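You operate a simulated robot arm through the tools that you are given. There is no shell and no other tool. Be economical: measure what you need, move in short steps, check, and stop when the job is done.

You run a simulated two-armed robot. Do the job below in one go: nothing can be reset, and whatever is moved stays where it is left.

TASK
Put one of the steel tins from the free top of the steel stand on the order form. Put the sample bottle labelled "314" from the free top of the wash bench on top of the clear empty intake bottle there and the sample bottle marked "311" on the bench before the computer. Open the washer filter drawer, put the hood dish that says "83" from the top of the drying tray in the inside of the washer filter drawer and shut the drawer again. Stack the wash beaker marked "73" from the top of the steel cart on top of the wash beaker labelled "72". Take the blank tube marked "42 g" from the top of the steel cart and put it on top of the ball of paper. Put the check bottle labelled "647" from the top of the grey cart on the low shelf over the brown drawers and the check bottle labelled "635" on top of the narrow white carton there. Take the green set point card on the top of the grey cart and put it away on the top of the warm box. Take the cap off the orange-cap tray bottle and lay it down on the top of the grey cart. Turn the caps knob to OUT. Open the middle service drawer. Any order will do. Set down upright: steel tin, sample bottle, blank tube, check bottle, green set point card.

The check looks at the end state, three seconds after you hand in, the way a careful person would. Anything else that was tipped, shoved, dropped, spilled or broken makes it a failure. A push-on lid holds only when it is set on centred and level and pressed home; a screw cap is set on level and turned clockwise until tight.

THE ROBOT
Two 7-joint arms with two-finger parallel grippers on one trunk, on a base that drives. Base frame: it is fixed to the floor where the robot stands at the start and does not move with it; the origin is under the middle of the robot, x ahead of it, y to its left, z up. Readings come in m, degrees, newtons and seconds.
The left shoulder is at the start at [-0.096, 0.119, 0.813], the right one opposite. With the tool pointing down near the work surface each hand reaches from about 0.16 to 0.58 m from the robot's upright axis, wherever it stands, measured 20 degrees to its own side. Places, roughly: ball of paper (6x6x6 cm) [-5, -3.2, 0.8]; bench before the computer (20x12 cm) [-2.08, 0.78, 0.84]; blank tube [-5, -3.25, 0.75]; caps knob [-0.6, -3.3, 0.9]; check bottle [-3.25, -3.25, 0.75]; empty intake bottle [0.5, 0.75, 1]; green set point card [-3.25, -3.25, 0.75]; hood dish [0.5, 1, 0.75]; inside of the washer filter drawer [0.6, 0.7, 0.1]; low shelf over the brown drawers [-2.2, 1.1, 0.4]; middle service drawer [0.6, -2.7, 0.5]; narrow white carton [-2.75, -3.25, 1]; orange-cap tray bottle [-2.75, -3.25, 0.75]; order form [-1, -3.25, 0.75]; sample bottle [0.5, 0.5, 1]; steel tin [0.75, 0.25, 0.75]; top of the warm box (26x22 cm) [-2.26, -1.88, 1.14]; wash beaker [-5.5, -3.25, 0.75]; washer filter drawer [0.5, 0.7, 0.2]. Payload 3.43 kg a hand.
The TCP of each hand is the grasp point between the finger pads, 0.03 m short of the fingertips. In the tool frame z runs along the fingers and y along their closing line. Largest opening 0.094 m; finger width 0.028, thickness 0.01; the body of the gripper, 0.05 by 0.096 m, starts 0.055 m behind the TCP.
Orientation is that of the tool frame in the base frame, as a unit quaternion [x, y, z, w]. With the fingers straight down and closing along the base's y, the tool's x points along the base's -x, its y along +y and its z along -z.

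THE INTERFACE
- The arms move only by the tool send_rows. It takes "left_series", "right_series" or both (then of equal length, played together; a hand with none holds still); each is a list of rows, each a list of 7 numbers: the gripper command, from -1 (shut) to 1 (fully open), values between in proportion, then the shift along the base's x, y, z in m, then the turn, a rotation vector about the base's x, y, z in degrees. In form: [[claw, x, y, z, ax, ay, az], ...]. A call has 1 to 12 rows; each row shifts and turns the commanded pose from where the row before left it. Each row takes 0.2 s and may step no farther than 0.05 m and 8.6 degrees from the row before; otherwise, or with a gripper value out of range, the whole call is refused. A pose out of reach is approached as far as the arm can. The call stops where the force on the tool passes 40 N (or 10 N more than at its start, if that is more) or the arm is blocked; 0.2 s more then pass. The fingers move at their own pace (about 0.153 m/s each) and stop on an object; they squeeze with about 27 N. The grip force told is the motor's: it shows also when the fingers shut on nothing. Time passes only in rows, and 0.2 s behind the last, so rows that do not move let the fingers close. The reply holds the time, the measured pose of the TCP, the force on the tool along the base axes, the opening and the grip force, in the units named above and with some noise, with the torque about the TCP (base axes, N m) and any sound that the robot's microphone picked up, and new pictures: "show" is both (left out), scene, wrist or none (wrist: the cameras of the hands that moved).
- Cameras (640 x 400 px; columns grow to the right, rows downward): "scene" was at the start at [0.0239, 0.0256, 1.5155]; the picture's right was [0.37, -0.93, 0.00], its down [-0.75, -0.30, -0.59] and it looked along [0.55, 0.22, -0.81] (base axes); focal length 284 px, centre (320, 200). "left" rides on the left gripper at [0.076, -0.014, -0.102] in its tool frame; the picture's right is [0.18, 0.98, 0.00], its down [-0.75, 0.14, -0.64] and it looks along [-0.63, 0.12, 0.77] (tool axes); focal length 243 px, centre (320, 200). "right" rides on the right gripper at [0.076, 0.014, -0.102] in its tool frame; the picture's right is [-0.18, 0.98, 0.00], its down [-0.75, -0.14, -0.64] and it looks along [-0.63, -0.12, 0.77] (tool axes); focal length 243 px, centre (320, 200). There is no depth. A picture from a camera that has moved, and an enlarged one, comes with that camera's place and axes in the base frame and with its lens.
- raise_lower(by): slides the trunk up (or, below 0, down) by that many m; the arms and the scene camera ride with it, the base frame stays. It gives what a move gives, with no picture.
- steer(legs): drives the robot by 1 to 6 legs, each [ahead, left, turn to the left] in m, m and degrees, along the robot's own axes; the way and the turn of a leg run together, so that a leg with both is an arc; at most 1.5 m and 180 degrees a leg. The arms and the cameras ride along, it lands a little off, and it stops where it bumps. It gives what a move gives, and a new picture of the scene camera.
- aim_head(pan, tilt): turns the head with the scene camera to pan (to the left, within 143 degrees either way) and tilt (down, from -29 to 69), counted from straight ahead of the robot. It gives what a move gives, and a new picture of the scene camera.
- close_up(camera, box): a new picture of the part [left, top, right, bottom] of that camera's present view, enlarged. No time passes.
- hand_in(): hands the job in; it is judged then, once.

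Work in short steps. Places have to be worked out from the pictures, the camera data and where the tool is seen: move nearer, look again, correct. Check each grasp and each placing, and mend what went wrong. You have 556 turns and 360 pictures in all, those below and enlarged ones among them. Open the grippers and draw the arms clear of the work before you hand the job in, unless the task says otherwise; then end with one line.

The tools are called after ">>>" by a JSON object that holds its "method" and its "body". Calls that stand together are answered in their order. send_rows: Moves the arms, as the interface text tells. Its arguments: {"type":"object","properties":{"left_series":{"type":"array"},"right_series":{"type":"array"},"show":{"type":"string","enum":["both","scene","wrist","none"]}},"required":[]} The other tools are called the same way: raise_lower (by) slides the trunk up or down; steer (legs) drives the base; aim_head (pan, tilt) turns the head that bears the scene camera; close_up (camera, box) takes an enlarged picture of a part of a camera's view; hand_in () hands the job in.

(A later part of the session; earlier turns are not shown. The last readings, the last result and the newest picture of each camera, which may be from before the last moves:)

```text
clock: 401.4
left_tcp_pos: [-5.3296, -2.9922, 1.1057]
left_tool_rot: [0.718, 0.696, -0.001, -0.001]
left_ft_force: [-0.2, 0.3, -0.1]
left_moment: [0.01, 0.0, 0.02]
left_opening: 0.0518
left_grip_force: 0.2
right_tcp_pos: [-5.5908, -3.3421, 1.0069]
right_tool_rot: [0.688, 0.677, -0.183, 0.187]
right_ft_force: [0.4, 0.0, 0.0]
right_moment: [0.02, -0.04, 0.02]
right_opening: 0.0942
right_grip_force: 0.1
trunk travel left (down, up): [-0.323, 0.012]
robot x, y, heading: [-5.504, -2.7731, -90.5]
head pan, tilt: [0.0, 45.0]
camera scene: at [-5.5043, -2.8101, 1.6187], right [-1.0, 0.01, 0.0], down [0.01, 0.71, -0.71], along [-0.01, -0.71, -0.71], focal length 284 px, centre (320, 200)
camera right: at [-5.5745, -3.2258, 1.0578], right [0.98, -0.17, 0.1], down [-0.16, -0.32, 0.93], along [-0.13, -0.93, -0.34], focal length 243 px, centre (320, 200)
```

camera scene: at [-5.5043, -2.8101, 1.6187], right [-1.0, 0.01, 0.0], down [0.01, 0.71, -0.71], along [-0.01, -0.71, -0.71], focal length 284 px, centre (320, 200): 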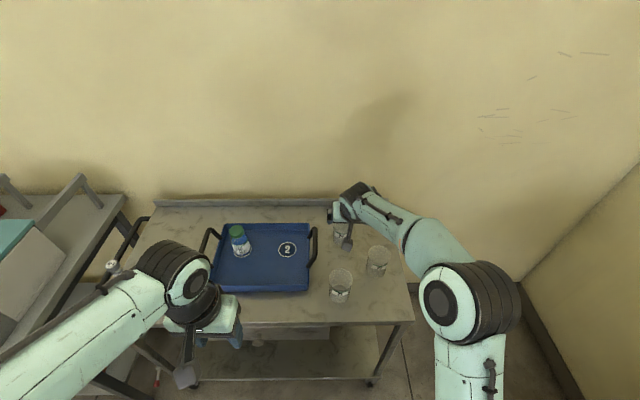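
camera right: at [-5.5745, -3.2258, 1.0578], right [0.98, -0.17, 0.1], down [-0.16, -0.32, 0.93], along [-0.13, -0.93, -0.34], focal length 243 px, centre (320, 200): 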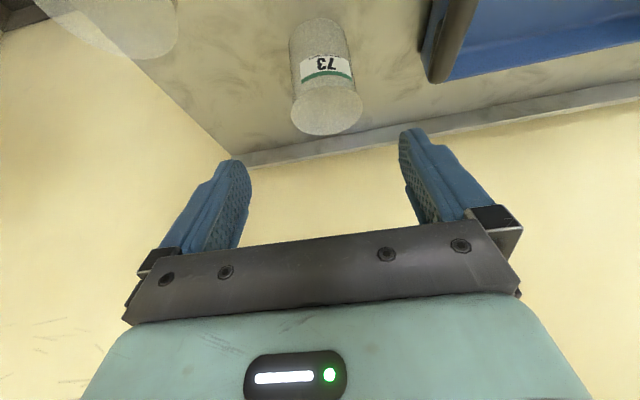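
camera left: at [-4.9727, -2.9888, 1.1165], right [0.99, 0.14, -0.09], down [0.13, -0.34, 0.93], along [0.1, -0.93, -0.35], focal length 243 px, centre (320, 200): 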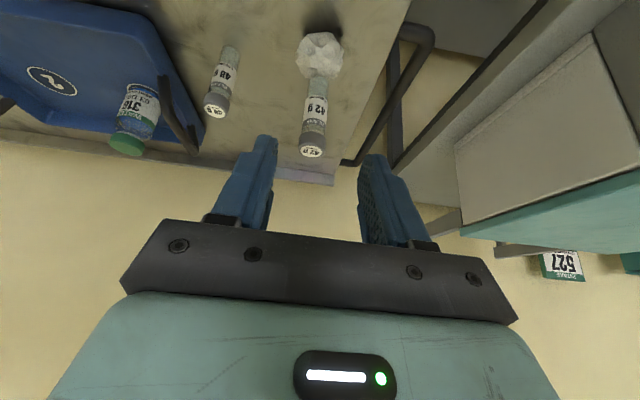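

Aligned. I advance along the tool axis onto beaker 73.

>>> {"method": "send_rows", "body": {"right_series": [[1, 0.006, -0.02, -0.035, 0, 0, 0], [1, 0.001, -0.02, -0.035, 0, 0, 0], [1, 0, -0.015, -0.027, 0, 0, 0], [1, 0, 0, 0, 0, 0, 0]], "show": "wrist"}}

```text
clock: 402.4
left_tcp_pos: [-5.3295, -2.9919, 1.1075]
left_tool_rot: [0.718, 0.696, -0.001, -0.002]
left_ft_force: [0.6, 0.6, 0.5]
left_moment: [0.0, 0.01, 0.0]
left_opening: 0.0518
left_grip_force: 0.1
right_tcp_pos: [-5.5814, -3.3978, 0.9106]
right_tool_rot: [0.689, 0.675, -0.184, 0.187]
right_ft_force: [-0.7, -0.6, -0.3]
right_moment: [-0.01, -0.02, 0.02]
right_opening: 0.0942
right_grip_force: 0.0
trunk travel left (down, up): [-0.323, 0.012]
robot x, y, heading: [-5.5007, -2.7737, -90.6]
head pan, tilt: [0.0, 45.0]
camera right: at [-5.5653, -3.281, 0.9605], right [0.98, -0.17, 0.1], down [-0.16, -0.32, 0.93], along [-0.13, -0.93, -0.34], focal length 243 px, centre (320, 200)
```

right: 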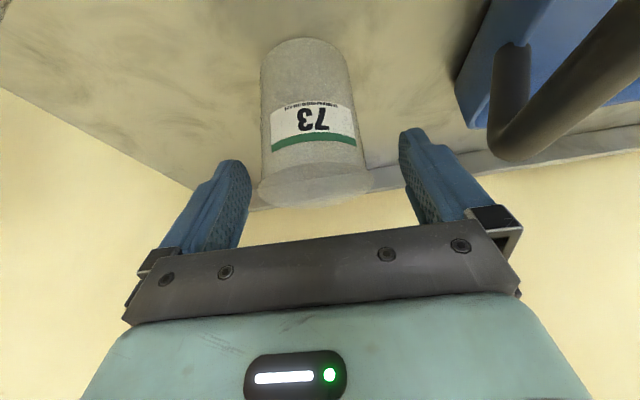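

>>> {"method": "send_rows", "body": {"right_series": [[1, -0.003, -0.005, -0.012, 0, 0, 0], [1, 0, -0.004, -0.01, 0, 0, 0], [0.6, 0, 0, 0, 0, 0, 0], [-1, 0, 0, 0, 0, 0, 0], [-1, 0, 0, 0, 0, 0, 0]], "show": "wrist"}}

```text
clock: 403.6
left_tcp_pos: [-5.3294, -2.9923, 1.1063]
left_tool_rot: [0.719, 0.695, -0.002, -0.001]
left_ft_force: [-0.2, 0.3, 0.0]
left_moment: [0.0, 0.0, -0.01]
left_opening: 0.0517
left_grip_force: 0.1
right_tcp_pos: [-5.5849, -3.4071, 0.8887]
right_tool_rot: [0.689, 0.675, -0.185, 0.187]
right_ft_force: [-0.5, -0.5, 0.5]
right_moment: [-0.02, 0.04, 0.01]
right_opening: 0.0644
right_grip_force: 27.2
trunk travel left (down, up): [-0.323, 0.012]
robot x, y, heading: [-5.5029, -2.7692, -90.7]
head pan, tilt: [0.0, 45.0]
camera right: at [-5.5693, -3.2906, 0.9397], right [0.98, -0.17, 0.1], down [-0.16, -0.32, 0.93], along [-0.13, -0.93, -0.34], focal length 243 px, centre (320, 200)
```

right: 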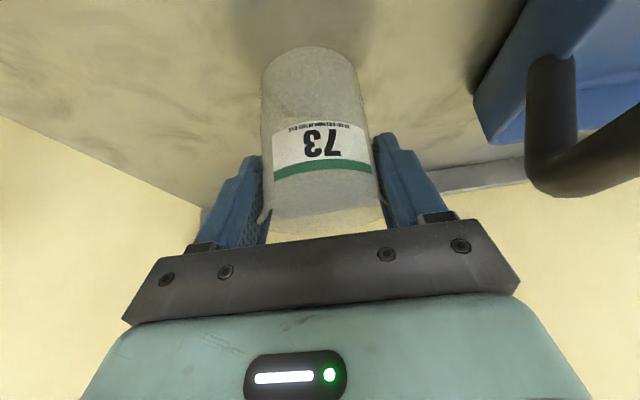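

Gripped (64 mm). I lift 14 cm and move toward 72.

>>> {"method": "send_rows", "body": {"right_series": [[-1, 0, 0, 0.02, 0, 0, 0], [-1, 0, 0, 0.04, 0, 0, 0], [-1, 0, 0, 0.04, 0, 0, 0], [-1, 0, 0, 0.04, 0, 0, 0], [-1, -0.025, 0.03, 0, 0, 0, 0], [-1, -0.025, 0.032, 0, 0, 0, 0], [-1, -0.025, 0.032, 0, 0, 0, 0], [-1, -0.024, 0.032, 0, 0, 0, 0], [-1, 0, 0, 0, 0, 0, 0]], "show": "both"}}

>>> {"method": "close_up", "body": {"camera": "scene", "box": [315, 200, 435, 310]}}

```text
clock: 405.6
left_tcp_pos: [-5.3284, -2.992, 1.1071]
left_tool_rot: [0.718, 0.696, -0.001, 0.0]
left_ft_force: [0.5, 0.0, 0.0]
left_moment: [0.04, -0.01, 0.0]
left_opening: 0.0518
left_grip_force: 0.0
right_tcp_pos: [-5.6798, -3.2816, 1.0278]
right_tool_rot: [0.689, 0.676, -0.183, 0.187]
right_ft_force: [0.4, 0.5, 0.1]
right_moment: [0.0, 0.02, 0.02]
right_opening: 0.0645
right_grip_force: 27.1
trunk travel left (down, up): [-0.323, 0.012]
robot x, y, heading: [-5.5019, -2.7705, -90.6]
head pan, tilt: [0.0, 45.0]
camera scene: at [-5.5037, -2.8106, 1.6187], right [-1.0, 0.01, 0.0], down [0.01, 0.71, -0.71], along [-0.01, -0.71, -0.71], focal length 284 px, centre (320, 200)
camera right: at [-5.6643, -3.1647, 1.078], right [0.98, -0.17, 0.1], down [-0.16, -0.32, 0.93], along [-0.13, -0.93, -0.34], focal length 243 px, centre (320, 200)
```

scene: 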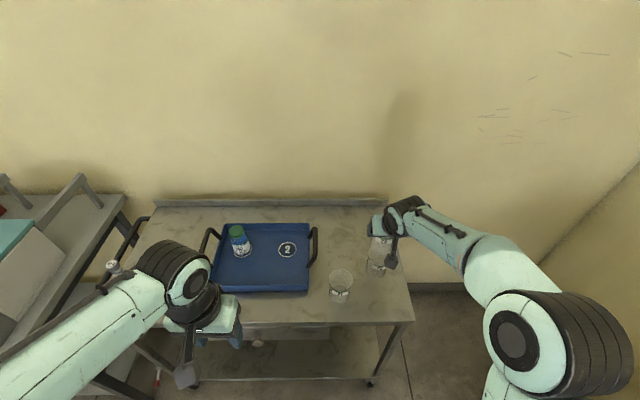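
right: 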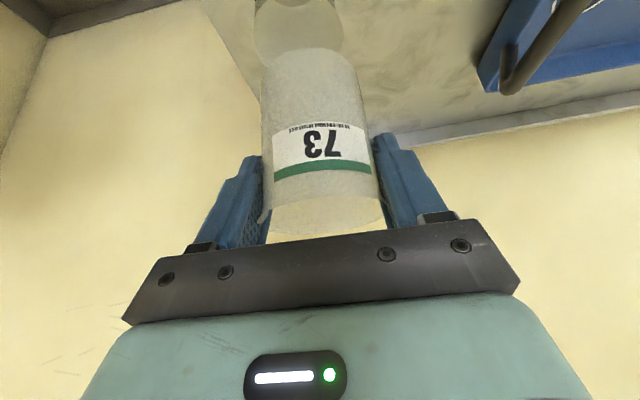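

```text
3.64 times, centred on (375, 255) of scene
camera zoom: at [-5.5037, -2.8106, 1.6187], right [-1.0, 0.01, 0.0], down [0.01, 0.71, -0.71], along [-0.01, -0.71, -0.71], focal length 1033 px, centre (120, 0)
```

zoom: 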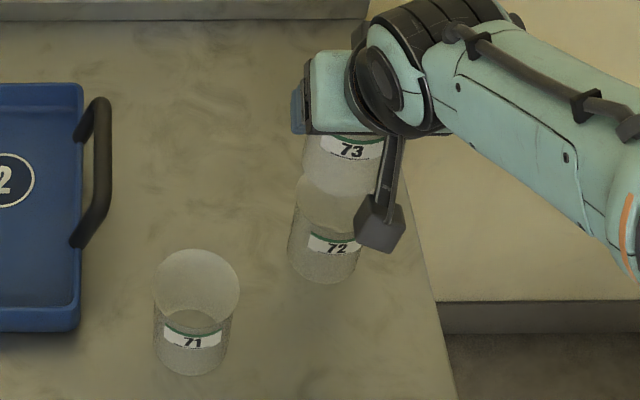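

>>> {"method": "close_up", "body": {"camera": "right", "box": [230, 0, 390, 130]}}

```text
3.08 times, centred on (310, 65) of right
camera zoom: at [-5.6643, -3.1647, 1.078], right [0.98, -0.17, 0.1], down [-0.16, -0.32, 0.93], along [-0.13, -0.93, -0.34], focal length 746 px, centre (351, 615)
```

zoom: 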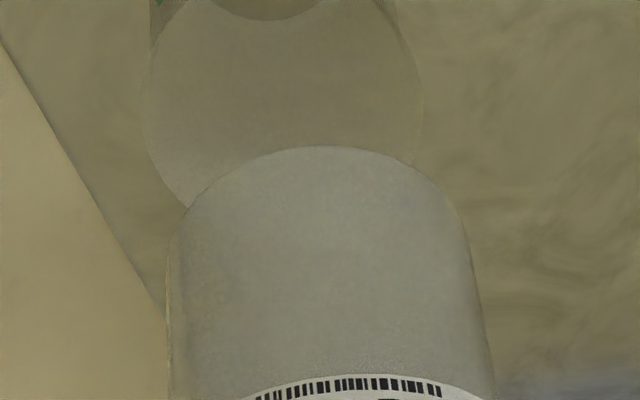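

72's rim centre reads (−5.684,−3.284). I shift 4 mm each way and lower 3.5 cm.

>>> {"method": "send_rows", "body": {"right_series": [[-1, -0.004, -0.003, -0.015, 0, 0, 0], [-1, 0, 0, -0.02, 0, 0, 0], [-1, 0, 0, 0, 0, 0, 0]], "show": "none"}}

>>> {"method": "close_up", "body": {"camera": "right", "box": [230, 0, 390, 130]}}

>>> {"method": "close_up", "body": {"camera": "scene", "box": [345, 215, 425, 285]}}

```text
clock: 406.4
left_tcp_pos: [-5.3299, -2.9907, 1.1059]
left_tool_rot: [0.718, 0.696, -0.002, -0.002]
left_ft_force: [0.3, -0.2, 0.5]
left_moment: [-0.03, 0.0, 0.01]
left_opening: 0.0515
left_grip_force: 0.1
right_tcp_pos: [-5.6888, -3.2843, 0.9941]
right_tool_rot: [0.689, 0.676, -0.183, 0.186]
right_ft_force: [-0.5, -0.8, -1.3]
right_moment: [0.03, -0.02, -0.01]
right_opening: 0.0644
right_grip_force: 26.7
trunk travel left (down, up): [-0.323, 0.012]
robot x, y, heading: [-5.5004, -2.7729, -90.4]
head pan, tilt: [0.0, 45.0]
```

```text
3.08 times, centred on (310, 65) of right
camera zoom: at [-5.6721, -3.1677, 1.044], right [0.98, -0.18, 0.1], down [-0.16, -0.32, 0.93], along [-0.13, -0.93, -0.34], focal length 746 px, centre (351, 615)
```

zoom: 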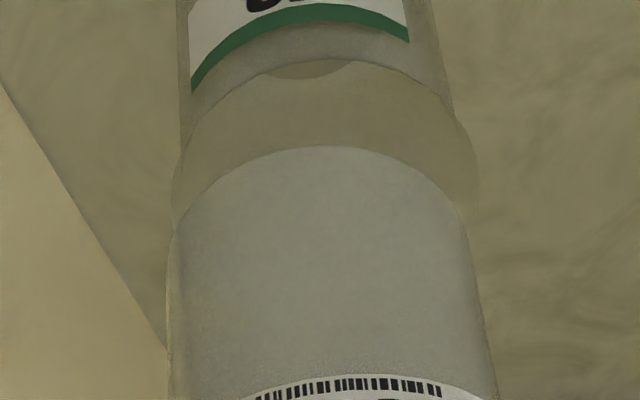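

```text
5.71 times, centred on (385, 250) of scene
camera zoom: at [-5.5043, -2.8097, 1.6187], right [-1.0, 0.01, 0.0], down [0.01, 0.71, -0.71], along [-0.01, -0.71, -0.71], focal length 1624 px, centre (-51, -86)
```

zoom: 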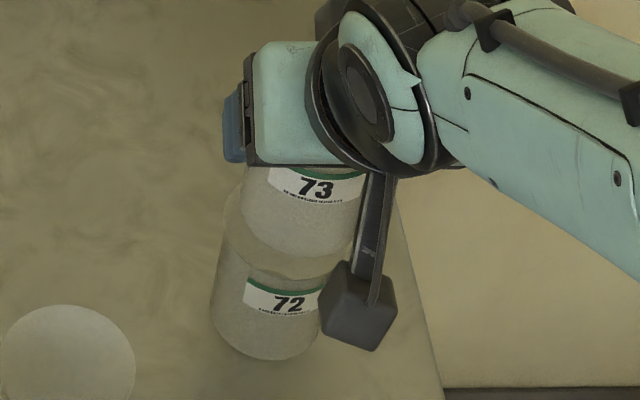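

Almost concentric: I need +4 mm in x. Then I lower slowly, watching force as it reaches the rim.

>>> {"method": "send_rows", "body": {"right_series": [[-1, 0.004, 0, -0.006, 0, 0, 0], [-1, 0, 0, -0.006, 0, 0, 0], [-1, 0, 0, 0, 0, 0, 0]], "show": "none"}}

>>> {"method": "close_up", "body": {"camera": "right", "box": [230, 0, 390, 130]}}

```text
clock: 407.2
left_tcp_pos: [-5.3295, -2.9921, 1.1063]
left_tool_rot: [0.718, 0.696, -0.001, -0.001]
left_ft_force: [0.4, 0.5, -0.1]
left_moment: [0.0, 0.0, 0.02]
left_opening: 0.052
left_grip_force: 0.1
right_tcp_pos: [-5.6859, -3.2842, 0.9818]
right_tool_rot: [0.689, 0.676, -0.184, 0.187]
right_ft_force: [-1.0, -0.8, 0.1]
right_moment: [-0.01, -0.02, 0.03]
right_opening: 0.0642
right_grip_force: 27.0
trunk travel left (down, up): [-0.323, 0.012]
robot x, y, heading: [-5.502, -2.7717, -90.5]
head pan, tilt: [0.0, 45.0]
```

```text
3.08 times, centred on (310, 65) of right
camera zoom: at [-5.6696, -3.1671, 1.0328], right [0.98, -0.17, 0.1], down [-0.16, -0.32, 0.93], along [-0.13, -0.93, -0.34], focal length 746 px, centre (351, 615)
```

zoom: 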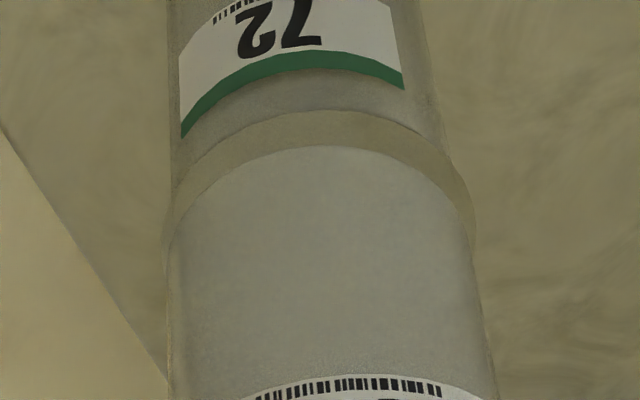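

>>> {"method": "send_rows", "body": {"right_series": [[-1, 0, -0.002, -0.003, 0, 0, 0], [-1, 0, 0, -0.003, 0, 0, 0], [-1, 0, 0, 0, 0, 0, 0]], "show": "none"}}

>>> {"method": "close_up", "body": {"camera": "right", "box": [230, 0, 390, 130]}}

```text
clock: 408.0
left_tcp_pos: [-5.3297, -2.9916, 1.1059]
left_tool_rot: [0.718, 0.696, -0.001, -0.001]
left_ft_force: [0.3, 0.7, -0.9]
left_moment: [0.0, 0.01, 0.01]
left_opening: 0.0517
left_grip_force: 0.0
right_tcp_pos: [-5.6854, -3.2866, 0.9774]
right_tool_rot: [0.689, 0.676, -0.183, 0.186]
right_ft_force: [0.5, -0.2, -0.9]
right_moment: [-0.01, -0.01, -0.01]
right_opening: 0.0644
right_grip_force: 26.8
trunk travel left (down, up): [-0.323, 0.012]
robot x, y, heading: [-5.506, -2.7702, -90.6]
head pan, tilt: [0.0, 45.0]
```

```text
3.08 times, centred on (310, 65) of right
camera zoom: at [-5.6694, -3.1693, 1.027], right [0.98, -0.18, 0.1], down [-0.16, -0.32, 0.93], along [-0.13, -0.93, -0.34], focal length 746 px, centre (351, 615)
```

zoom: 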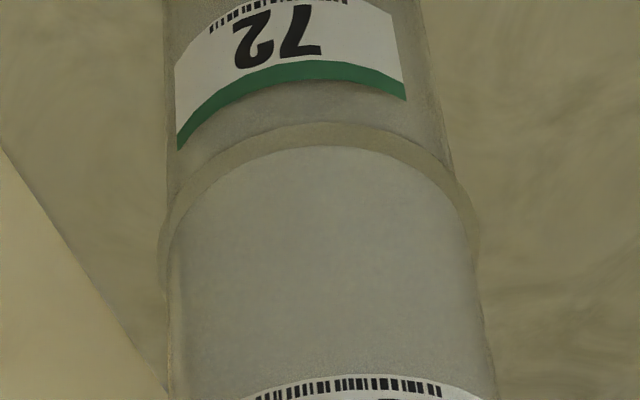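

>>> {"method": "send_rows", "body": {"right_series": [[-1, 0, -0.001, -0.003, 0, 0, 0], [-1, 0, 0, -0.003, 0, 0, 0], [-1, 0, 0, 0, 0, 0, 0]], "show": "none"}}

>>> {"method": "close_up", "body": {"camera": "right", "box": [230, 0, 390, 130]}}

```text
clock: 408.8
left_tcp_pos: [-5.3291, -2.9904, 1.1071]
left_tool_rot: [0.718, 0.696, -0.001, 0.0]
left_ft_force: [0.5, -0.6, 0.0]
left_moment: [0.0, 0.01, 0.02]
left_opening: 0.0519
left_grip_force: 0.1
right_tcp_pos: [-5.6838, -3.2871, 0.9757]
right_tool_rot: [0.688, 0.675, -0.186, 0.19]
right_ft_force: [-1.1, 1.0, 25.9]
right_moment: [0.06, 0.2, -0.03]
right_opening: 0.0642
right_grip_force: 26.7
trunk travel left (down, up): [-0.323, 0.012]
robot x, y, heading: [-5.5042, -2.7737, -90.8]
head pan, tilt: [0.0, 45.0]
```

```text
3.08 times, centred on (310, 65) of right
camera zoom: at [-5.669, -3.1697, 1.0237], right [0.98, -0.17, 0.11], down [-0.16, -0.31, 0.94], along [-0.13, -0.93, -0.33], focal length 746 px, centre (351, 615)
```

zoom: 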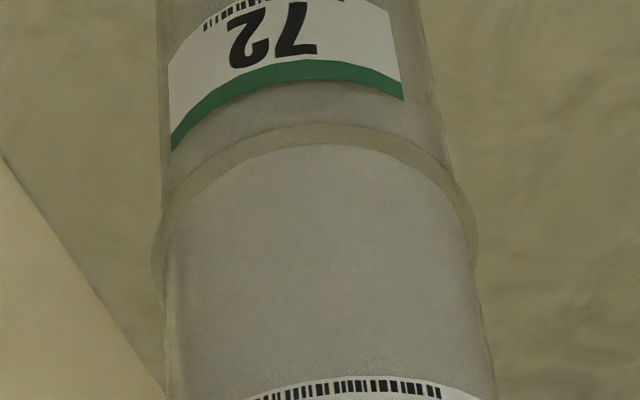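

Contact at the rim (26 N): near-side gap looks ~6 mm, so it's ~2.5 mm too far back. I lift 3 mm, move +2.5 mm in y and lower again.

>>> {"method": "send_rows", "body": {"right_series": [[-1, 0, 0, 0.004, 0, 0, 0], [-1, 0, 0.0025, 0, 0, 0, 0], [-1, 0, 0, -0.003, 0, 0, 0], [-1, 0, 0, -0.003, 0, 0, 0], [-1, 0, 0, 0, 0, 0, 0]], "show": "none"}}

>>> {"method": "close_up", "body": {"camera": "right", "box": [230, 0, 390, 130]}}

```text
clock: 410.0
left_tcp_pos: [-5.3293, -2.9896, 1.1067]
left_tool_rot: [0.719, 0.695, -0.002, -0.001]
left_ft_force: [0.7, -0.3, 0.2]
left_moment: [0.01, 0.0, -0.03]
left_opening: 0.0519
left_grip_force: 0.0
right_tcp_pos: [-5.6848, -3.2848, 0.9703]
right_tool_rot: [0.688, 0.675, -0.186, 0.19]
right_ft_force: [-0.8, -3.1, 28.6]
right_moment: [-0.16, 0.15, -0.01]
right_opening: 0.0644
right_grip_force: 27.0
trunk travel left (down, up): [-0.323, 0.012]
robot x, y, heading: [-5.5039, -2.7724, -90.8]
head pan, tilt: [0.0, 45.0]
```

```text
3.08 times, centred on (310, 65) of right
camera zoom: at [-5.6688, -3.1669, 1.0209], right [0.98, -0.17, 0.1], down [-0.16, -0.32, 0.94], along [-0.13, -0.93, -0.34], focal length 746 px, centre (351, 615)
```

zoom: 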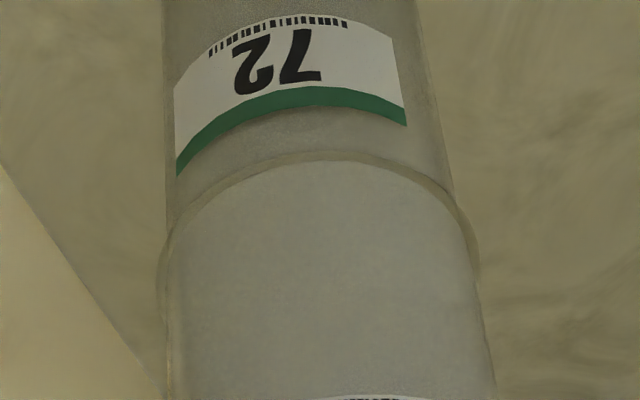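

Now it's concentric and resting on the rim all round. I relieve the pressure and release.

>>> {"method": "send_rows", "body": {"right_series": [[-1, 0, 0, 0.0015, 0, 0, 0], [-1, 0, 0, 0, 0, 0, 0], [0.5, 0, 0, 0, 0, 0, 0], [0.7, 0, 0, 0, 0, 0, 0], [0.9, 0, 0, 0, 0, 0, 0]], "show": "wrist"}}

>>> {"method": "close_up", "body": {"camera": "scene", "box": [345, 205, 425, 285]}}

```text
clock: 411.2
left_tcp_pos: [-5.3291, -2.9918, 1.1064]
left_tool_rot: [0.718, 0.696, -0.001, -0.001]
left_ft_force: [-0.1, -0.1, -0.5]
left_moment: [0.0, 0.0, 0.01]
left_opening: 0.052
left_grip_force: 0.0
right_tcp_pos: [-5.6843, -3.2832, 0.9693]
right_tool_rot: [0.689, 0.676, -0.183, 0.186]
right_ft_force: [-0.6, -0.2, -0.2]
right_moment: [0.02, 0.02, 0.02]
right_opening: 0.0895
right_grip_force: 0.0
trunk travel left (down, up): [-0.323, 0.012]
robot x, y, heading: [-5.5051, -2.7695, -90.7]
head pan, tilt: [0.0, 45.0]
camera right: at [-5.6689, -3.1665, 1.0199], right [0.98, -0.18, 0.1], down [-0.16, -0.32, 0.93], along [-0.13, -0.93, -0.34], focal length 243 px, centre (320, 200)
```

right: 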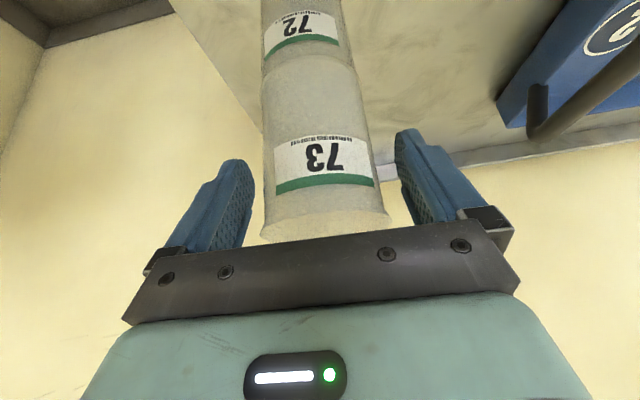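

```text
5.00 times, centred on (385, 245) of scene
camera zoom: at [-5.5043, -2.8098, 1.6187], right [-1.0, 0.01, 0.0], down [0.01, 0.71, -0.71], along [-0.01, -0.71, -0.71], focal length 1421 px, centre (-5, -25)
```

zoom: 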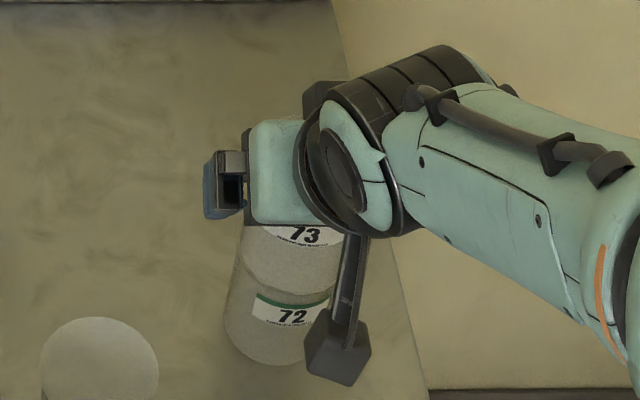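

It stands. I retreat along the tool axis.

>>> {"method": "send_rows", "body": {"right_series": [[0.95, 0, 0.006, 0.011, 0, 0, 0], [0.95, 0, 0.015, 0.026, 0, 0, 0], [0.95, 0, 0.02, 0.035, 0, 0, 0], [0.95, 0, 0.02, 0.035, 0, 0, 0], [0.95, 0, 0.03, 0.02, 0, 0, 0]], "show": "wrist"}}

>>> {"method": "close_up", "body": {"camera": "scene", "box": [345, 195, 445, 285]}}

```text
clock: 412.4
left_tcp_pos: [-5.33, -2.9915, 1.1069]
left_tool_rot: [0.718, 0.696, -0.001, -0.001]
left_ft_force: [-0.4, -0.3, 1.0]
left_moment: [-0.02, -0.01, 0.01]
left_opening: 0.0516
left_grip_force: 0.0
right_tcp_pos: [-5.6881, -3.1923, 1.0964]
right_tool_rot: [0.689, 0.676, -0.184, 0.186]
right_ft_force: [0.4, 0.3, 0.1]
right_moment: [0.0, 0.03, 0.01]
right_opening: 0.0915
right_grip_force: 0.1
trunk travel left (down, up): [-0.323, 0.012]
robot x, y, heading: [-5.5004, -2.7719, -90.7]
head pan, tilt: [0.0, 45.0]
camera right: at [-5.6714, -3.0757, 1.147], right [0.98, -0.17, 0.1], down [-0.16, -0.32, 0.93], along [-0.13, -0.93, -0.34], focal length 243 px, centre (320, 200)
```

right: 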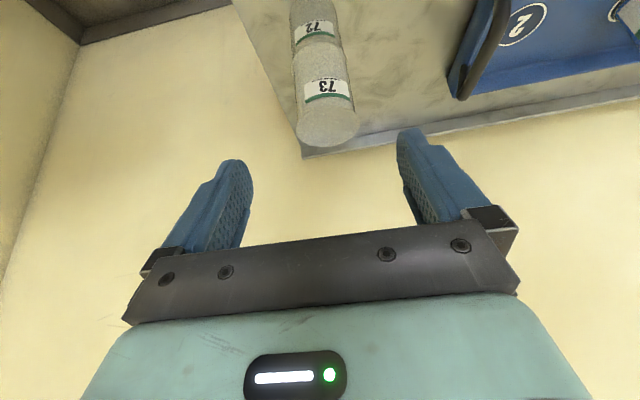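

```text
4.44 times, centred on (395, 240) of scene
camera zoom: at [-5.5045, -2.8086, 1.6186], right [-1.0, 0.01, 0.0], down [0.01, 0.71, -0.71], along [-0.01, -0.71, -0.71], focal length 1263 px, centre (-13, 22)
```

zoom: 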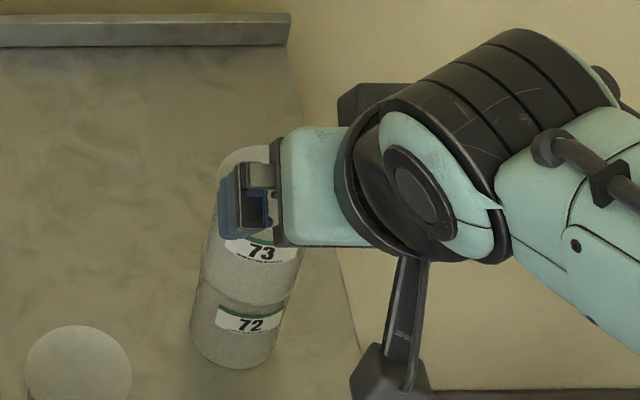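

Beaker stack done. I restore the right hand and drive back east to the grey cart for 647 and the green card.

>>> {"method": "send_rows", "body": {"right_series": [[0, 0, 0.03, 0.01, 7.5, 0, 0], [0, 0, 0.03, 0, 7.5, 0, 0], [0, 0.02, 0.03, 0, 7.5, 0, 0], [0, 0.02, 0.03, 0, 7.5, 0, 0]], "show": "none"}}

>>> {"method": "steer", "body": {"legs": [[-0.2, 0, 0.8], [0, 1.2, 0], [0, 1.15, 0]]}}

```text
clock: 413.4
left_tcp_pos: [-5.3288, -2.9908, 1.106]
left_tool_rot: [0.718, 0.696, -0.002, -0.002]
left_ft_force: [-1.0, -1.1, 0.0]
left_moment: [0.03, 0.02, 0.0]
left_opening: 0.0519
left_grip_force: 0.0
right_tcp_pos: [-5.6475, -3.0686, 1.1066]
right_tool_rot: [0.714, 0.7, -0.003, 0.002]
right_ft_force: [-0.1, -0.1, -0.4]
right_moment: [-0.01, 0.01, -0.03]
right_opening: 0.0472
right_grip_force: 0.0
trunk travel left (down, up): [-0.323, 0.012]
robot x, y, heading: [-5.5014, -2.7698, -90.5]
head pan, tilt: [0.0, 45.0]
```

```text
clock: 435.0
left_tcp_pos: [-3.0091, -2.8258, 1.1061]
left_tool_rot: [0.72, 0.693, -0.001, -0.002]
left_ft_force: [0.6, 0.4, 0.4]
left_moment: [0.0, -0.01, 0.01]
left_opening: 0.0516
left_grip_force: 0.0
right_tcp_pos: [-3.3273, -2.901, 1.1077]
right_tool_rot: [0.716, 0.698, -0.003, 0.002]
right_ft_force: [-0.1, -0.6, 0.4]
right_moment: [0.02, 0.02, -0.02]
right_opening: 0.047
right_grip_force: 0.1
trunk travel left (down, up): [-0.323, 0.012]
robot x, y, heading: [-3.1787, -2.6054, -91.0]
head pan, tilt: [0.0, 45.0]
camera scene: at [-3.1819, -2.6418, 1.6187], right [-1.0, 0.02, 0.0], down [0.01, 0.71, -0.71], along [-0.01, -0.71, -0.71], focal length 284 px, centre (320, 200)
```

scene: 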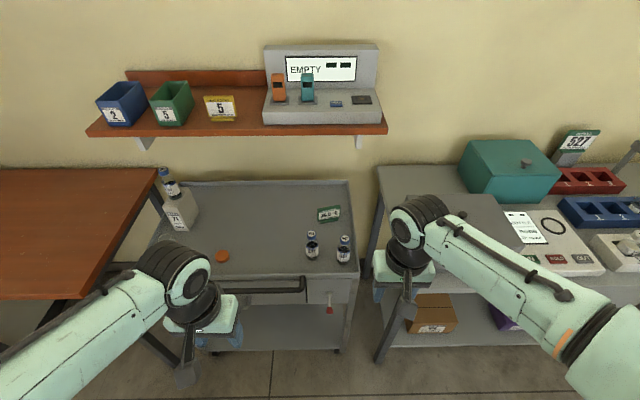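

>>> {"method": "close_up", "body": {"camera": "scene", "box": [300, 195, 360, 265]}}

```text
5.71 times, centred on (330, 230) of scene
camera zoom: at [-3.1819, -2.6418, 1.6187], right [-1.0, 0.02, 0.0], down [0.01, 0.71, -0.71], along [-0.01, -0.71, -0.71], focal length 1624 px, centre (263, 29)
```

zoom: 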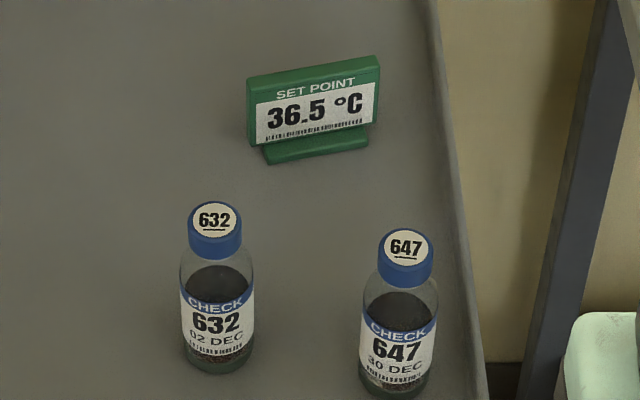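

The card is a slab ~83 mm wide turned ~12°, top centre ≈(−3.2255,−3.3405,0.885). I'll grip it across its thickness with the right hand yawed ~±90°. First I drive closer.

>>> {"method": "steer", "body": {"legs": [[0, 0.12, 1.0], [0.15, 0, 0]]}}

```text
clock: 437.7
left_tcp_pos: [-2.8826, -2.9717, 1.1053]
left_tool_rot: [0.714, 0.7, -0.002, -0.001]
left_ft_force: [0.0, -0.3, 0.3]
left_moment: [-0.01, 0.01, -0.03]
left_opening: 0.0516
left_grip_force: 0.1
right_tcp_pos: [-3.2013, -3.0526, 1.1067]
right_tool_rot: [0.71, 0.705, -0.002, 0.003]
right_ft_force: [-0.8, 0.4, 0.0]
right_moment: [0.03, -0.01, -0.02]
right_opening: 0.047
right_grip_force: 0.2
trunk travel left (down, up): [-0.323, 0.012]
robot x, y, heading: [-3.0568, -2.7539, -90.1]
head pan, tilt: [0.0, 45.0]
camera scene: at [-3.0598, -2.792, 1.6184], right [-1.0, 0.0, 0.0], down [0.0, 0.71, -0.71], along [0.0, -0.71, -0.71], focal length 284 px, centre (320, 200)
```

scene: 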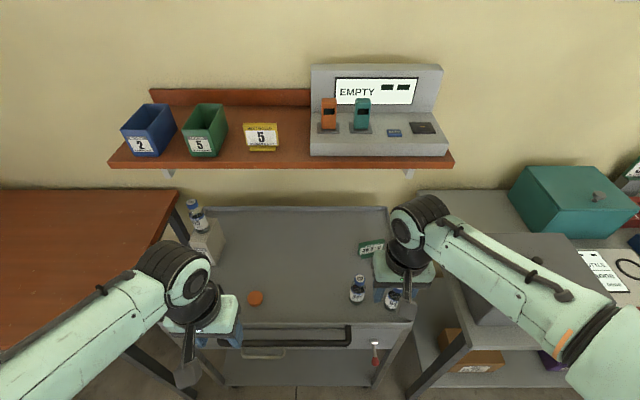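

I yaw the right hand −77° while moving above the card at z≈1.0.

>>> {"method": "send_rows", "body": {"right_series": [[0, -0.003, -0.03, 0, 0, 0, -8.5], [0, -0.003, -0.03, 0, 0, 0, -8.5], [0, -0.003, -0.03, 0, 0, 0, -8.5], [0, -0.003, -0.03, 0, 0, 0, -8.5], [0, -0.003, -0.03, -0.01, 0, 0, -8.5], [0, -0.003, -0.03, -0.01, 0, 0, -8.5], [0, -0.003, -0.03, -0.02, 0, 0, -8.5], [0, -0.003, -0.03, -0.03, 0, 0, -8.5], [0, 0, -0.03, -0.03, 0, 0, -8.5], [0, 0, -0.018, -0.01, 0, 0, -1]], "show": "both"}}

```text
clock: 440.1
left_tcp_pos: [-2.8814, -2.9499, 1.1077]
left_tool_rot: [0.715, 0.699, -0.008, 0.004]
left_ft_force: [-0.5, 0.1, 0.2]
left_moment: [0.03, -0.02, 0.01]
left_opening: 0.0517
left_grip_force: 0.1
right_tcp_pos: [-3.2197, -3.309, 1.0268]
right_tool_rot: [0.994, 0.108, 0.0, 0.029]
right_ft_force: [-0.1, 0.6, -0.1]
right_moment: [0.02, 0.02, -0.02]
right_opening: 0.0471
right_grip_force: 0.0
right hand out of reach, approached as far as the arm can: row 10
trunk travel left (down, up): [-0.323, 0.012]
robot x, y, heading: [-3.0619, -2.75, -90.0]
head pan, tilt: [0.0, 45.0]
stopped in row 10 (right hand): the arm was blocked; the commanded pose is now the measured one
camera scene: at [-3.0574, -2.7618, 1.618], right [-1.0, 0.0, 0.0], down [0.0, 0.7, -0.72], along [0.0, -0.72, -0.7], focal length 284 px, centre (320, 200)
camera right: at [-3.1421, -3.3019, 1.1308], right [0.03, -1.0, 0.06], down [-0.77, 0.01, 0.64], along [-0.64, -0.06, -0.77], focal length 243 px, centre (320, 200)
```

scene: 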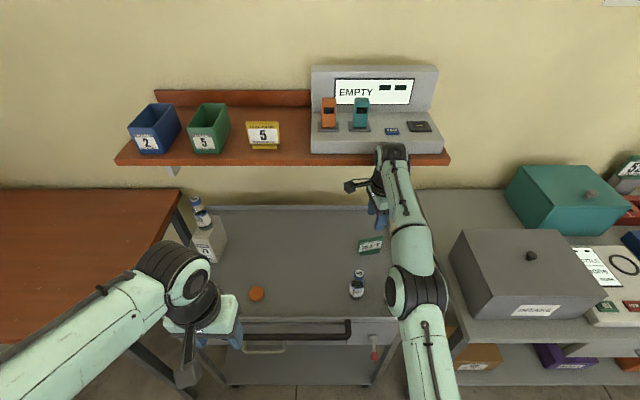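
right: 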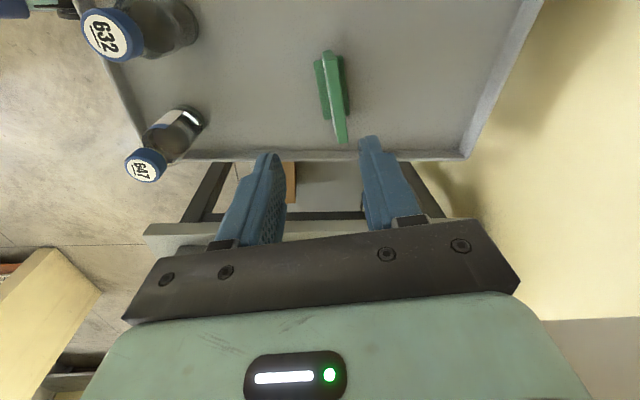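

The wrist met the wall shelf. I back off and check the shelf.

>>> {"method": "send_rows", "body": {"right_series": [[0, 0, 0.03, 0, 0, 0, 0], [0, 0, 0.02, 0, 0, 0, 0], [0, 0, 0, 0, 0, 0, 0]], "show": "scene"}}

>>> {"method": "close_up", "body": {"camera": "scene", "box": [110, 60, 460, 260]}}

```text
clock: 440.9
left_tcp_pos: [-2.883, -2.9716, 1.1063]
left_tool_rot: [0.714, 0.7, 0.0, -0.003]
left_ft_force: [-1.2, -1.3, 0.2]
left_moment: [0.02, 0.01, -0.01]
left_opening: 0.0517
left_grip_force: 0.0
right_tcp_pos: [-3.2271, -3.2814, 1.0145]
right_tool_rot: [0.994, 0.106, -0.001, 0.019]
right_ft_force: [-0.1, -0.2, 0.2]
right_moment: [0.0, -0.03, 0.01]
right_opening: 0.0471
right_grip_force: 0.1
trunk travel left (down, up): [-0.323, 0.012]
robot x, y, heading: [-3.0603, -2.7501, -90.0]
head pan, tilt: [0.0, 45.0]
camera scene: at [-3.0596, -2.7922, 1.6187], right [-1.0, 0.0, 0.0], down [0.0, 0.71, -0.71], along [0.0, -0.71, -0.71], focal length 284 px, centre (320, 200)
```

scene: 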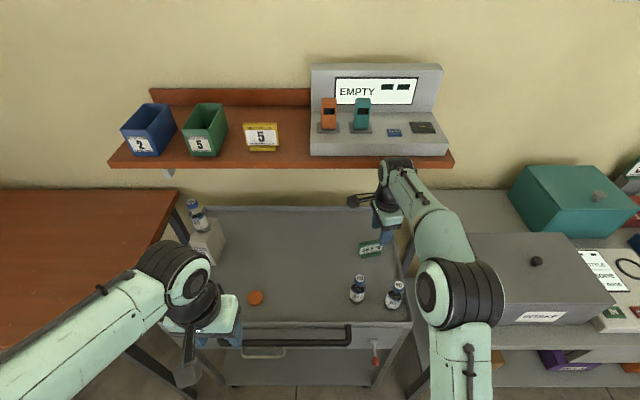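

```text
1.83 times, centred on (285, 160) of scene
camera zoom: at [-3.0596, -2.7922, 1.6187], right [-1.0, 0.0, 0.0], down [0.0, 0.71, -0.71], along [0.0, -0.71, -0.71], focal length 520 px, centre (384, 273)
```

zoom: 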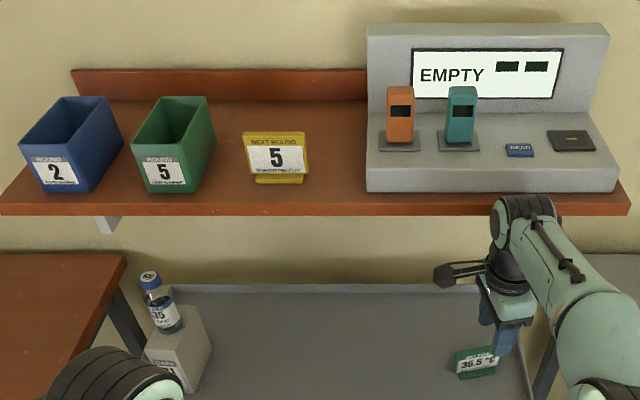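

Shelf items are unmoved. I'll keep the wrist low by tilting the hand sideways (pointing down and toward +x) with the fingers still closing across the card's thickness. First a close look from the wrist.

>>> {"method": "close_up", "body": {"camera": "right", "box": [240, 20, 480, 170]}}

```text
2.67 times, centred on (360, 95) of right
camera zoom: at [-3.148, -3.2761, 1.1169], right [0.03, -1.0, 0.04], down [-0.77, 0.0, 0.64], along [-0.64, -0.04, -0.77], focal length 647 px, centre (213, 480)
```

zoom: 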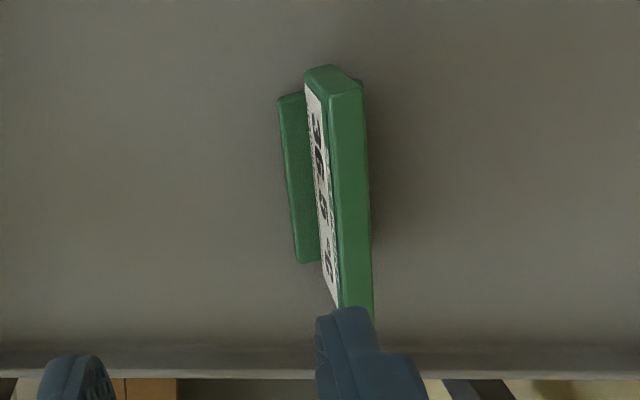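

Card top runs from (−3.181,−3.325) to (−3.256,−3.342); centre (−3.222,−3.336). I tilt the hand 42° sideways here, then approach.

>>> {"method": "send_rows", "body": {"right_series": [[0, -0.01, 0, 0, 1.85, -8.2, 0], [0, -0.01, 0, 0, 1.85, -8.2, 0], [0, -0.01, 0, 0, 1.85, -8.2, 0], [0, -0.01, 0, 0, 1.85, -8.2, 0], [0, -0.01, 0, 0, 1.85, -8.2, 0], [0, -0.005, 0, 0, 0, 0, 0]], "show": "both"}}

```text
clock: 442.3
left_tcp_pos: [-2.8821, -2.9702, 1.1067]
left_tool_rot: [0.714, 0.7, -0.002, -0.001]
left_ft_force: [0.7, -0.5, -0.6]
left_moment: [-0.02, -0.01, 0.03]
left_opening: 0.0515
left_grip_force: 0.1
right_tcp_pos: [-3.2799, -3.282, 1.0149]
right_tool_rot: [0.93, 0.093, 0.356, -0.024]
right_ft_force: [0.5, -0.8, 1.0]
right_moment: [0.02, 0.01, -0.01]
right_opening: 0.0469
right_grip_force: 0.1
trunk travel left (down, up): [-0.323, 0.012]
robot x, y, heading: [-3.0615, -2.7562, -90.2]
head pan, tilt: [0.0, 45.0]
camera scene: at [-3.0592, -2.791, 1.6188], right [-1.0, 0.0, 0.0], down [0.0, 0.71, -0.71], along [0.0, -0.71, -0.71], focal length 284 px, centre (320, 200)
camera right: at [-3.2891, -3.2963, 1.1417], right [0.05, -0.99, -0.1], down [-1.0, -0.05, -0.03], along [0.02, 0.1, -0.99], focal length 243 px, centre (320, 200)
```

scene: 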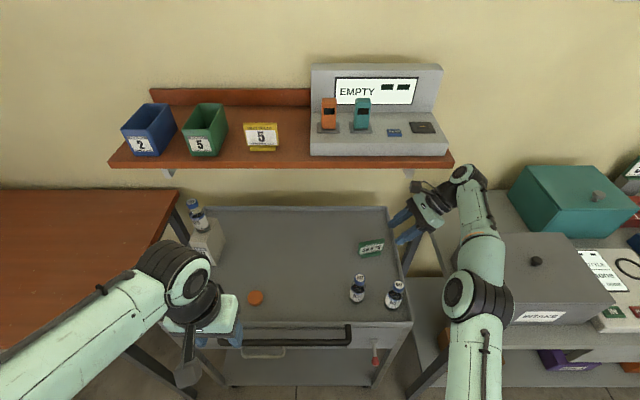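
right: 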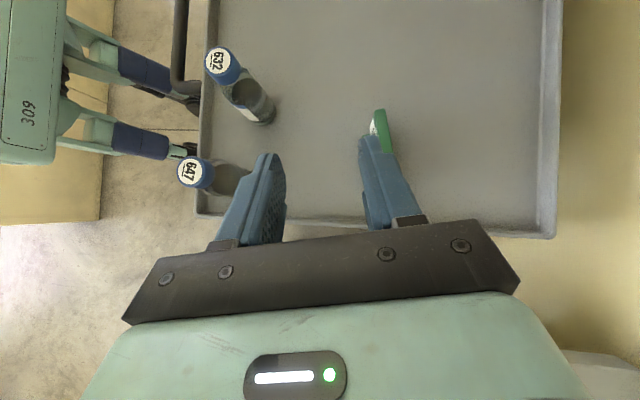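

Good top-down view. I go down first (in front of the card), then sideways to straddle it.

>>> {"method": "send_rows", "body": {"right_series": [[0, 0.003, 0, -0.04, 0, 0, 0], [0, 0.002, 0, -0.035, 0, 0, 0], [0, 0, -0.03, 0, 0, 0, 0], [0, 0, -0.025, 0, 0, 0, 0], [0, 0, 0, 0, 0, 0, 0]], "show": "wrist"}}

```text
clock: 443.5
left_tcp_pos: [-2.8825, -2.9705, 1.1058]
left_tool_rot: [0.714, 0.7, -0.001, -0.002]
left_ft_force: [0.0, -0.2, -0.2]
left_moment: [0.0, -0.04, 0.02]
left_opening: 0.052
left_grip_force: 0.1
right_tcp_pos: [-3.266, -3.2993, 0.9367]
right_tool_rot: [0.93, 0.092, 0.356, -0.024]
right_ft_force: [1.2, 0.3, 0.6]
right_moment: [-0.01, -0.01, 0.04]
right_opening: 0.0472
right_grip_force: 0.1
right hand out of reach, approached as far as the arm can: row 3, 4
trunk travel left (down, up): [-0.323, 0.012]
robot x, y, heading: [-3.0562, -2.7527, -89.9]
head pan, tilt: [0.0, 45.0]
camera right: at [-3.2746, -3.3134, 1.0649], right [0.05, -0.99, -0.1], down [-1.0, -0.05, -0.02], along [0.02, 0.1, -0.99], focal length 243 px, centre (320, 200)
```

right: 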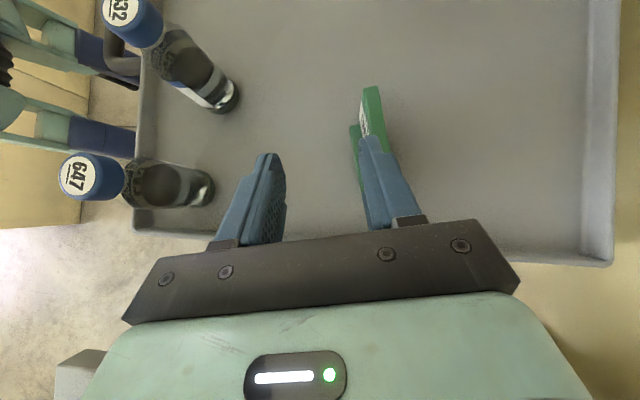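

Reach runs out here. I retreat the hand upward a bit, shift the base right 18 cm and 2 cm ahead, and re-approach.

>>> {"method": "send_rows", "body": {"right_series": [[0, 0, 0.03, 0, 0, 0, 0], [0, 0, 0.02, 0.04, 0, 0, 0], [0, 0.03, 0, 0.04, 0, 0, 0], [0, 0.045, 0, 0, 0, 0, 0], [0, 0.045, 0, 0, 0, 0, 0]], "show": "none"}}

>>> {"method": "steer", "body": {"legs": [[0, -0.18, 0], [0.02, 0, 0]]}}

```text
clock: 444.7
left_tcp_pos: [-2.8823, -2.97, 1.1054]
left_tool_rot: [0.714, 0.7, -0.001, -0.002]
left_ft_force: [0.7, -0.4, 0.5]
left_moment: [0.01, 0.0, 0.02]
left_opening: 0.0518
left_grip_force: 0.0
right_tcp_pos: [-3.1461, -3.2471, 1.0157]
right_tool_rot: [0.93, 0.092, 0.355, -0.024]
right_ft_force: [0.1, 0.1, 0.0]
right_moment: [0.0, 0.0, 0.01]
right_opening: 0.047
right_grip_force: 0.0
trunk travel left (down, up): [-0.323, 0.012]
robot x, y, heading: [-3.0568, -2.7547, -90.2]
head pan, tilt: [0.0, 45.0]
```

```text
clock: 447.3
left_tcp_pos: [-3.0633, -2.9887, 1.1051]
left_tool_rot: [0.716, 0.698, -0.001, -0.001]
left_ft_force: [-0.3, -0.1, -0.5]
left_moment: [-0.04, 0.02, 0.01]
left_opening: 0.0516
left_grip_force: 0.2
right_tcp_pos: [-3.3283, -3.2639, 1.0167]
right_tool_rot: [0.93, 0.091, 0.356, -0.023]
right_ft_force: [-0.3, -0.2, 0.1]
right_moment: [0.0, 0.03, 0.01]
right_opening: 0.047
right_grip_force: 0.1
trunk travel left (down, up): [-0.323, 0.012]
robot x, y, heading: [-3.2403, -2.7733, -90.4]
head pan, tilt: [0.0, 45.0]
camera scene: at [-3.2394, -2.8071, 1.6184], right [-1.0, 0.0, 0.0], down [0.0, 0.71, -0.71], along [0.0, -0.71, -0.71], focal length 284 px, centre (320, 200)
```

scene: 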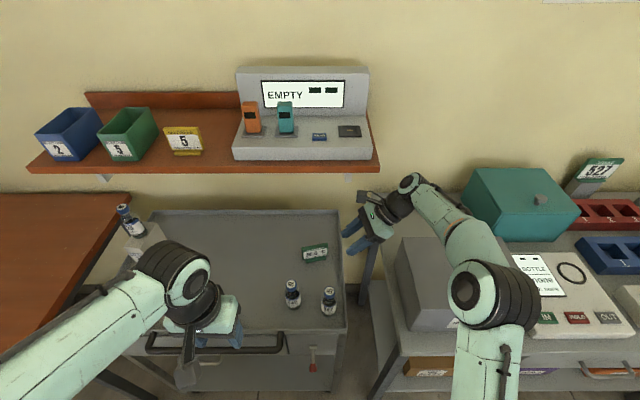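

>>> {"method": "send_rows", "body": {"right_series": [[0, 0.03, -0.01, -0.03, 0, 0, 0], [0, 0.023, -0.008, -0.035, 0, 0, 0], [0, 0, -0.03, -0.02, 0, 0, 0], [0, 0, -0.025, 0, 0, 0, 0], [0, 0, -0.008, 0, 0, 0, 0]], "show": "both"}}

```text
clock: 448.5
left_tcp_pos: [-3.0642, -2.9902, 1.1059]
left_tool_rot: [0.716, 0.698, -0.001, -0.001]
left_ft_force: [0.2, -0.2, -0.4]
left_moment: [-0.02, -0.02, -0.04]
left_opening: 0.0518
left_grip_force: 0.1
right_tcp_pos: [-3.2776, -3.3388, 0.9288]
right_tool_rot: [0.93, 0.09, 0.355, -0.025]
right_ft_force: [0.6, 0.6, -0.6]
right_moment: [0.01, 0.01, 0.03]
right_opening: 0.047
right_grip_force: 0.0
right hand out of reach, approached as far as the arm can: row 5
trunk travel left (down, up): [-0.323, 0.012]
robot x, y, heading: [-3.2399, -2.7719, -90.2]
head pan, tilt: [0.0, 45.0]
camera scene: at [-3.2401, -2.8091, 1.6187], right [-1.0, 0.0, 0.0], down [0.0, 0.71, -0.71], along [0.0, -0.71, -0.71], focal length 284 px, centre (320, 200)
camera right: at [-3.2856, -3.3529, 1.0568], right [0.05, -0.99, -0.1], down [-1.0, -0.04, -0.02], along [0.02, 0.1, -0.99], focal length 243 px, centre (320, 200)
```

scene: 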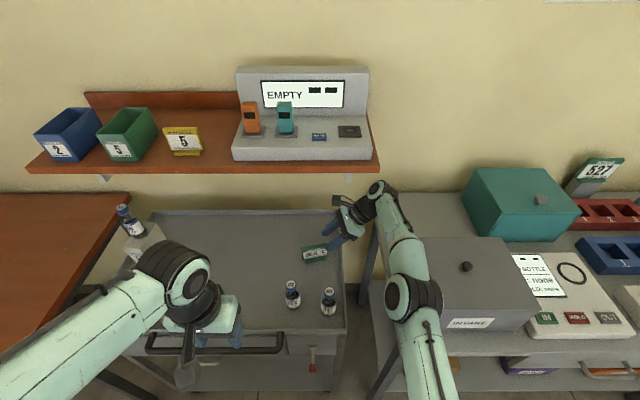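
right: 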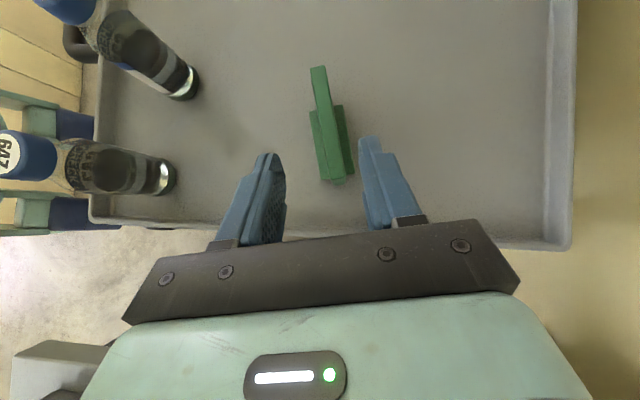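

The card is straddled in line. I advance along the tool direction.

>>> {"method": "send_rows", "body": {"right_series": [[0, 0.018, 0.001, -0.02, 0, 0, 0], [0, 0.018, 0, -0.02, 0, 0, 0], [0, 0.015, -0.002, -0.018, 0, 0, 0], [0, 0, 0, 0, 0, 0, 0]], "show": "wrist"}}

```text
clock: 449.5
left_tcp_pos: [-3.0637, -2.9902, 1.1072]
left_tool_rot: [0.716, 0.698, -0.002, -0.001]
left_ft_force: [-0.3, -0.1, 0.0]
left_moment: [-0.03, 0.01, 0.03]
left_opening: 0.0514
left_grip_force: 0.0
right_tcp_pos: [-3.2274, -3.3375, 0.8704]
right_tool_rot: [0.93, 0.09, 0.355, -0.024]
right_ft_force: [-0.3, 0.3, -0.4]
right_moment: [0.02, 0.0, 0.0]
right_opening: 0.0469
right_grip_force: 0.0
trunk travel left (down, up): [-0.323, 0.012]
robot x, y, heading: [-3.2381, -2.7699, -90.1]
head pan, tilt: [0.0, 45.0]
camera right: at [-3.2351, -3.352, 0.9985], right [0.05, -0.99, -0.1], down [-1.0, -0.04, -0.02], along [0.02, 0.1, -0.99], focal length 243 px, centre (320, 200)
```

right: 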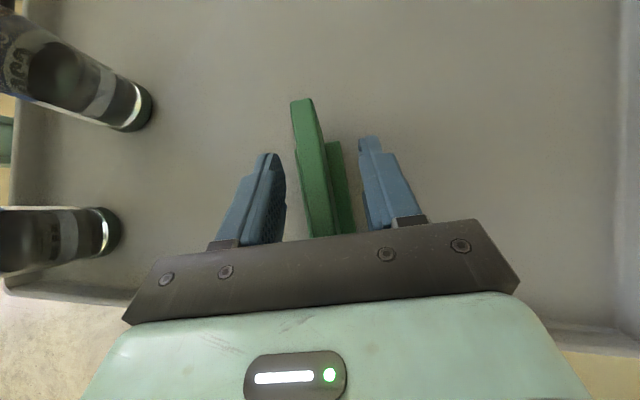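

Card between the pads. I close and lift a little.

>>> {"method": "send_rows", "body": {"right_series": [[-0.4, 0, 0, 0, 0, 0, 0], [-1, 0, 0, 0, 0, 0, 0], [-1, 0, 0, 0, 0, 0, 0], [-1, 0, 0, 0, 0, 0, 0]], "show": "wrist"}}

```text
clock: 450.5
left_tcp_pos: [-3.0635, -2.9898, 1.1077]
left_tool_rot: [0.716, 0.698, -0.001, -0.001]
left_ft_force: [-0.1, -0.3, -0.5]
left_moment: [-0.02, 0.01, -0.01]
left_opening: 0.0518
left_grip_force: 0.0
right_tcp_pos: [-3.2266, -3.3375, 0.8706]
right_tool_rot: [0.93, 0.09, 0.356, -0.024]
right_ft_force: [-0.1, 0.1, 0.9]
right_moment: [0.01, 0.01, -0.01]
right_opening: 0.0154
right_grip_force: 27.1
trunk travel left (down, up): [-0.323, 0.012]
robot x, y, heading: [-3.2368, -2.7692, -90.3]
head pan, tilt: [0.0, 45.0]
camera right: at [-3.2352, -3.352, 0.9987], right [0.05, -0.99, -0.1], down [-1.0, -0.04, -0.02], along [0.02, 0.1, -0.99], focal length 243 px, centre (320, 200)
```

right: 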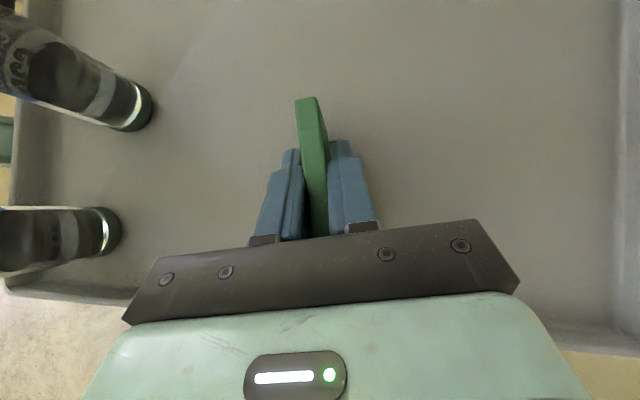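

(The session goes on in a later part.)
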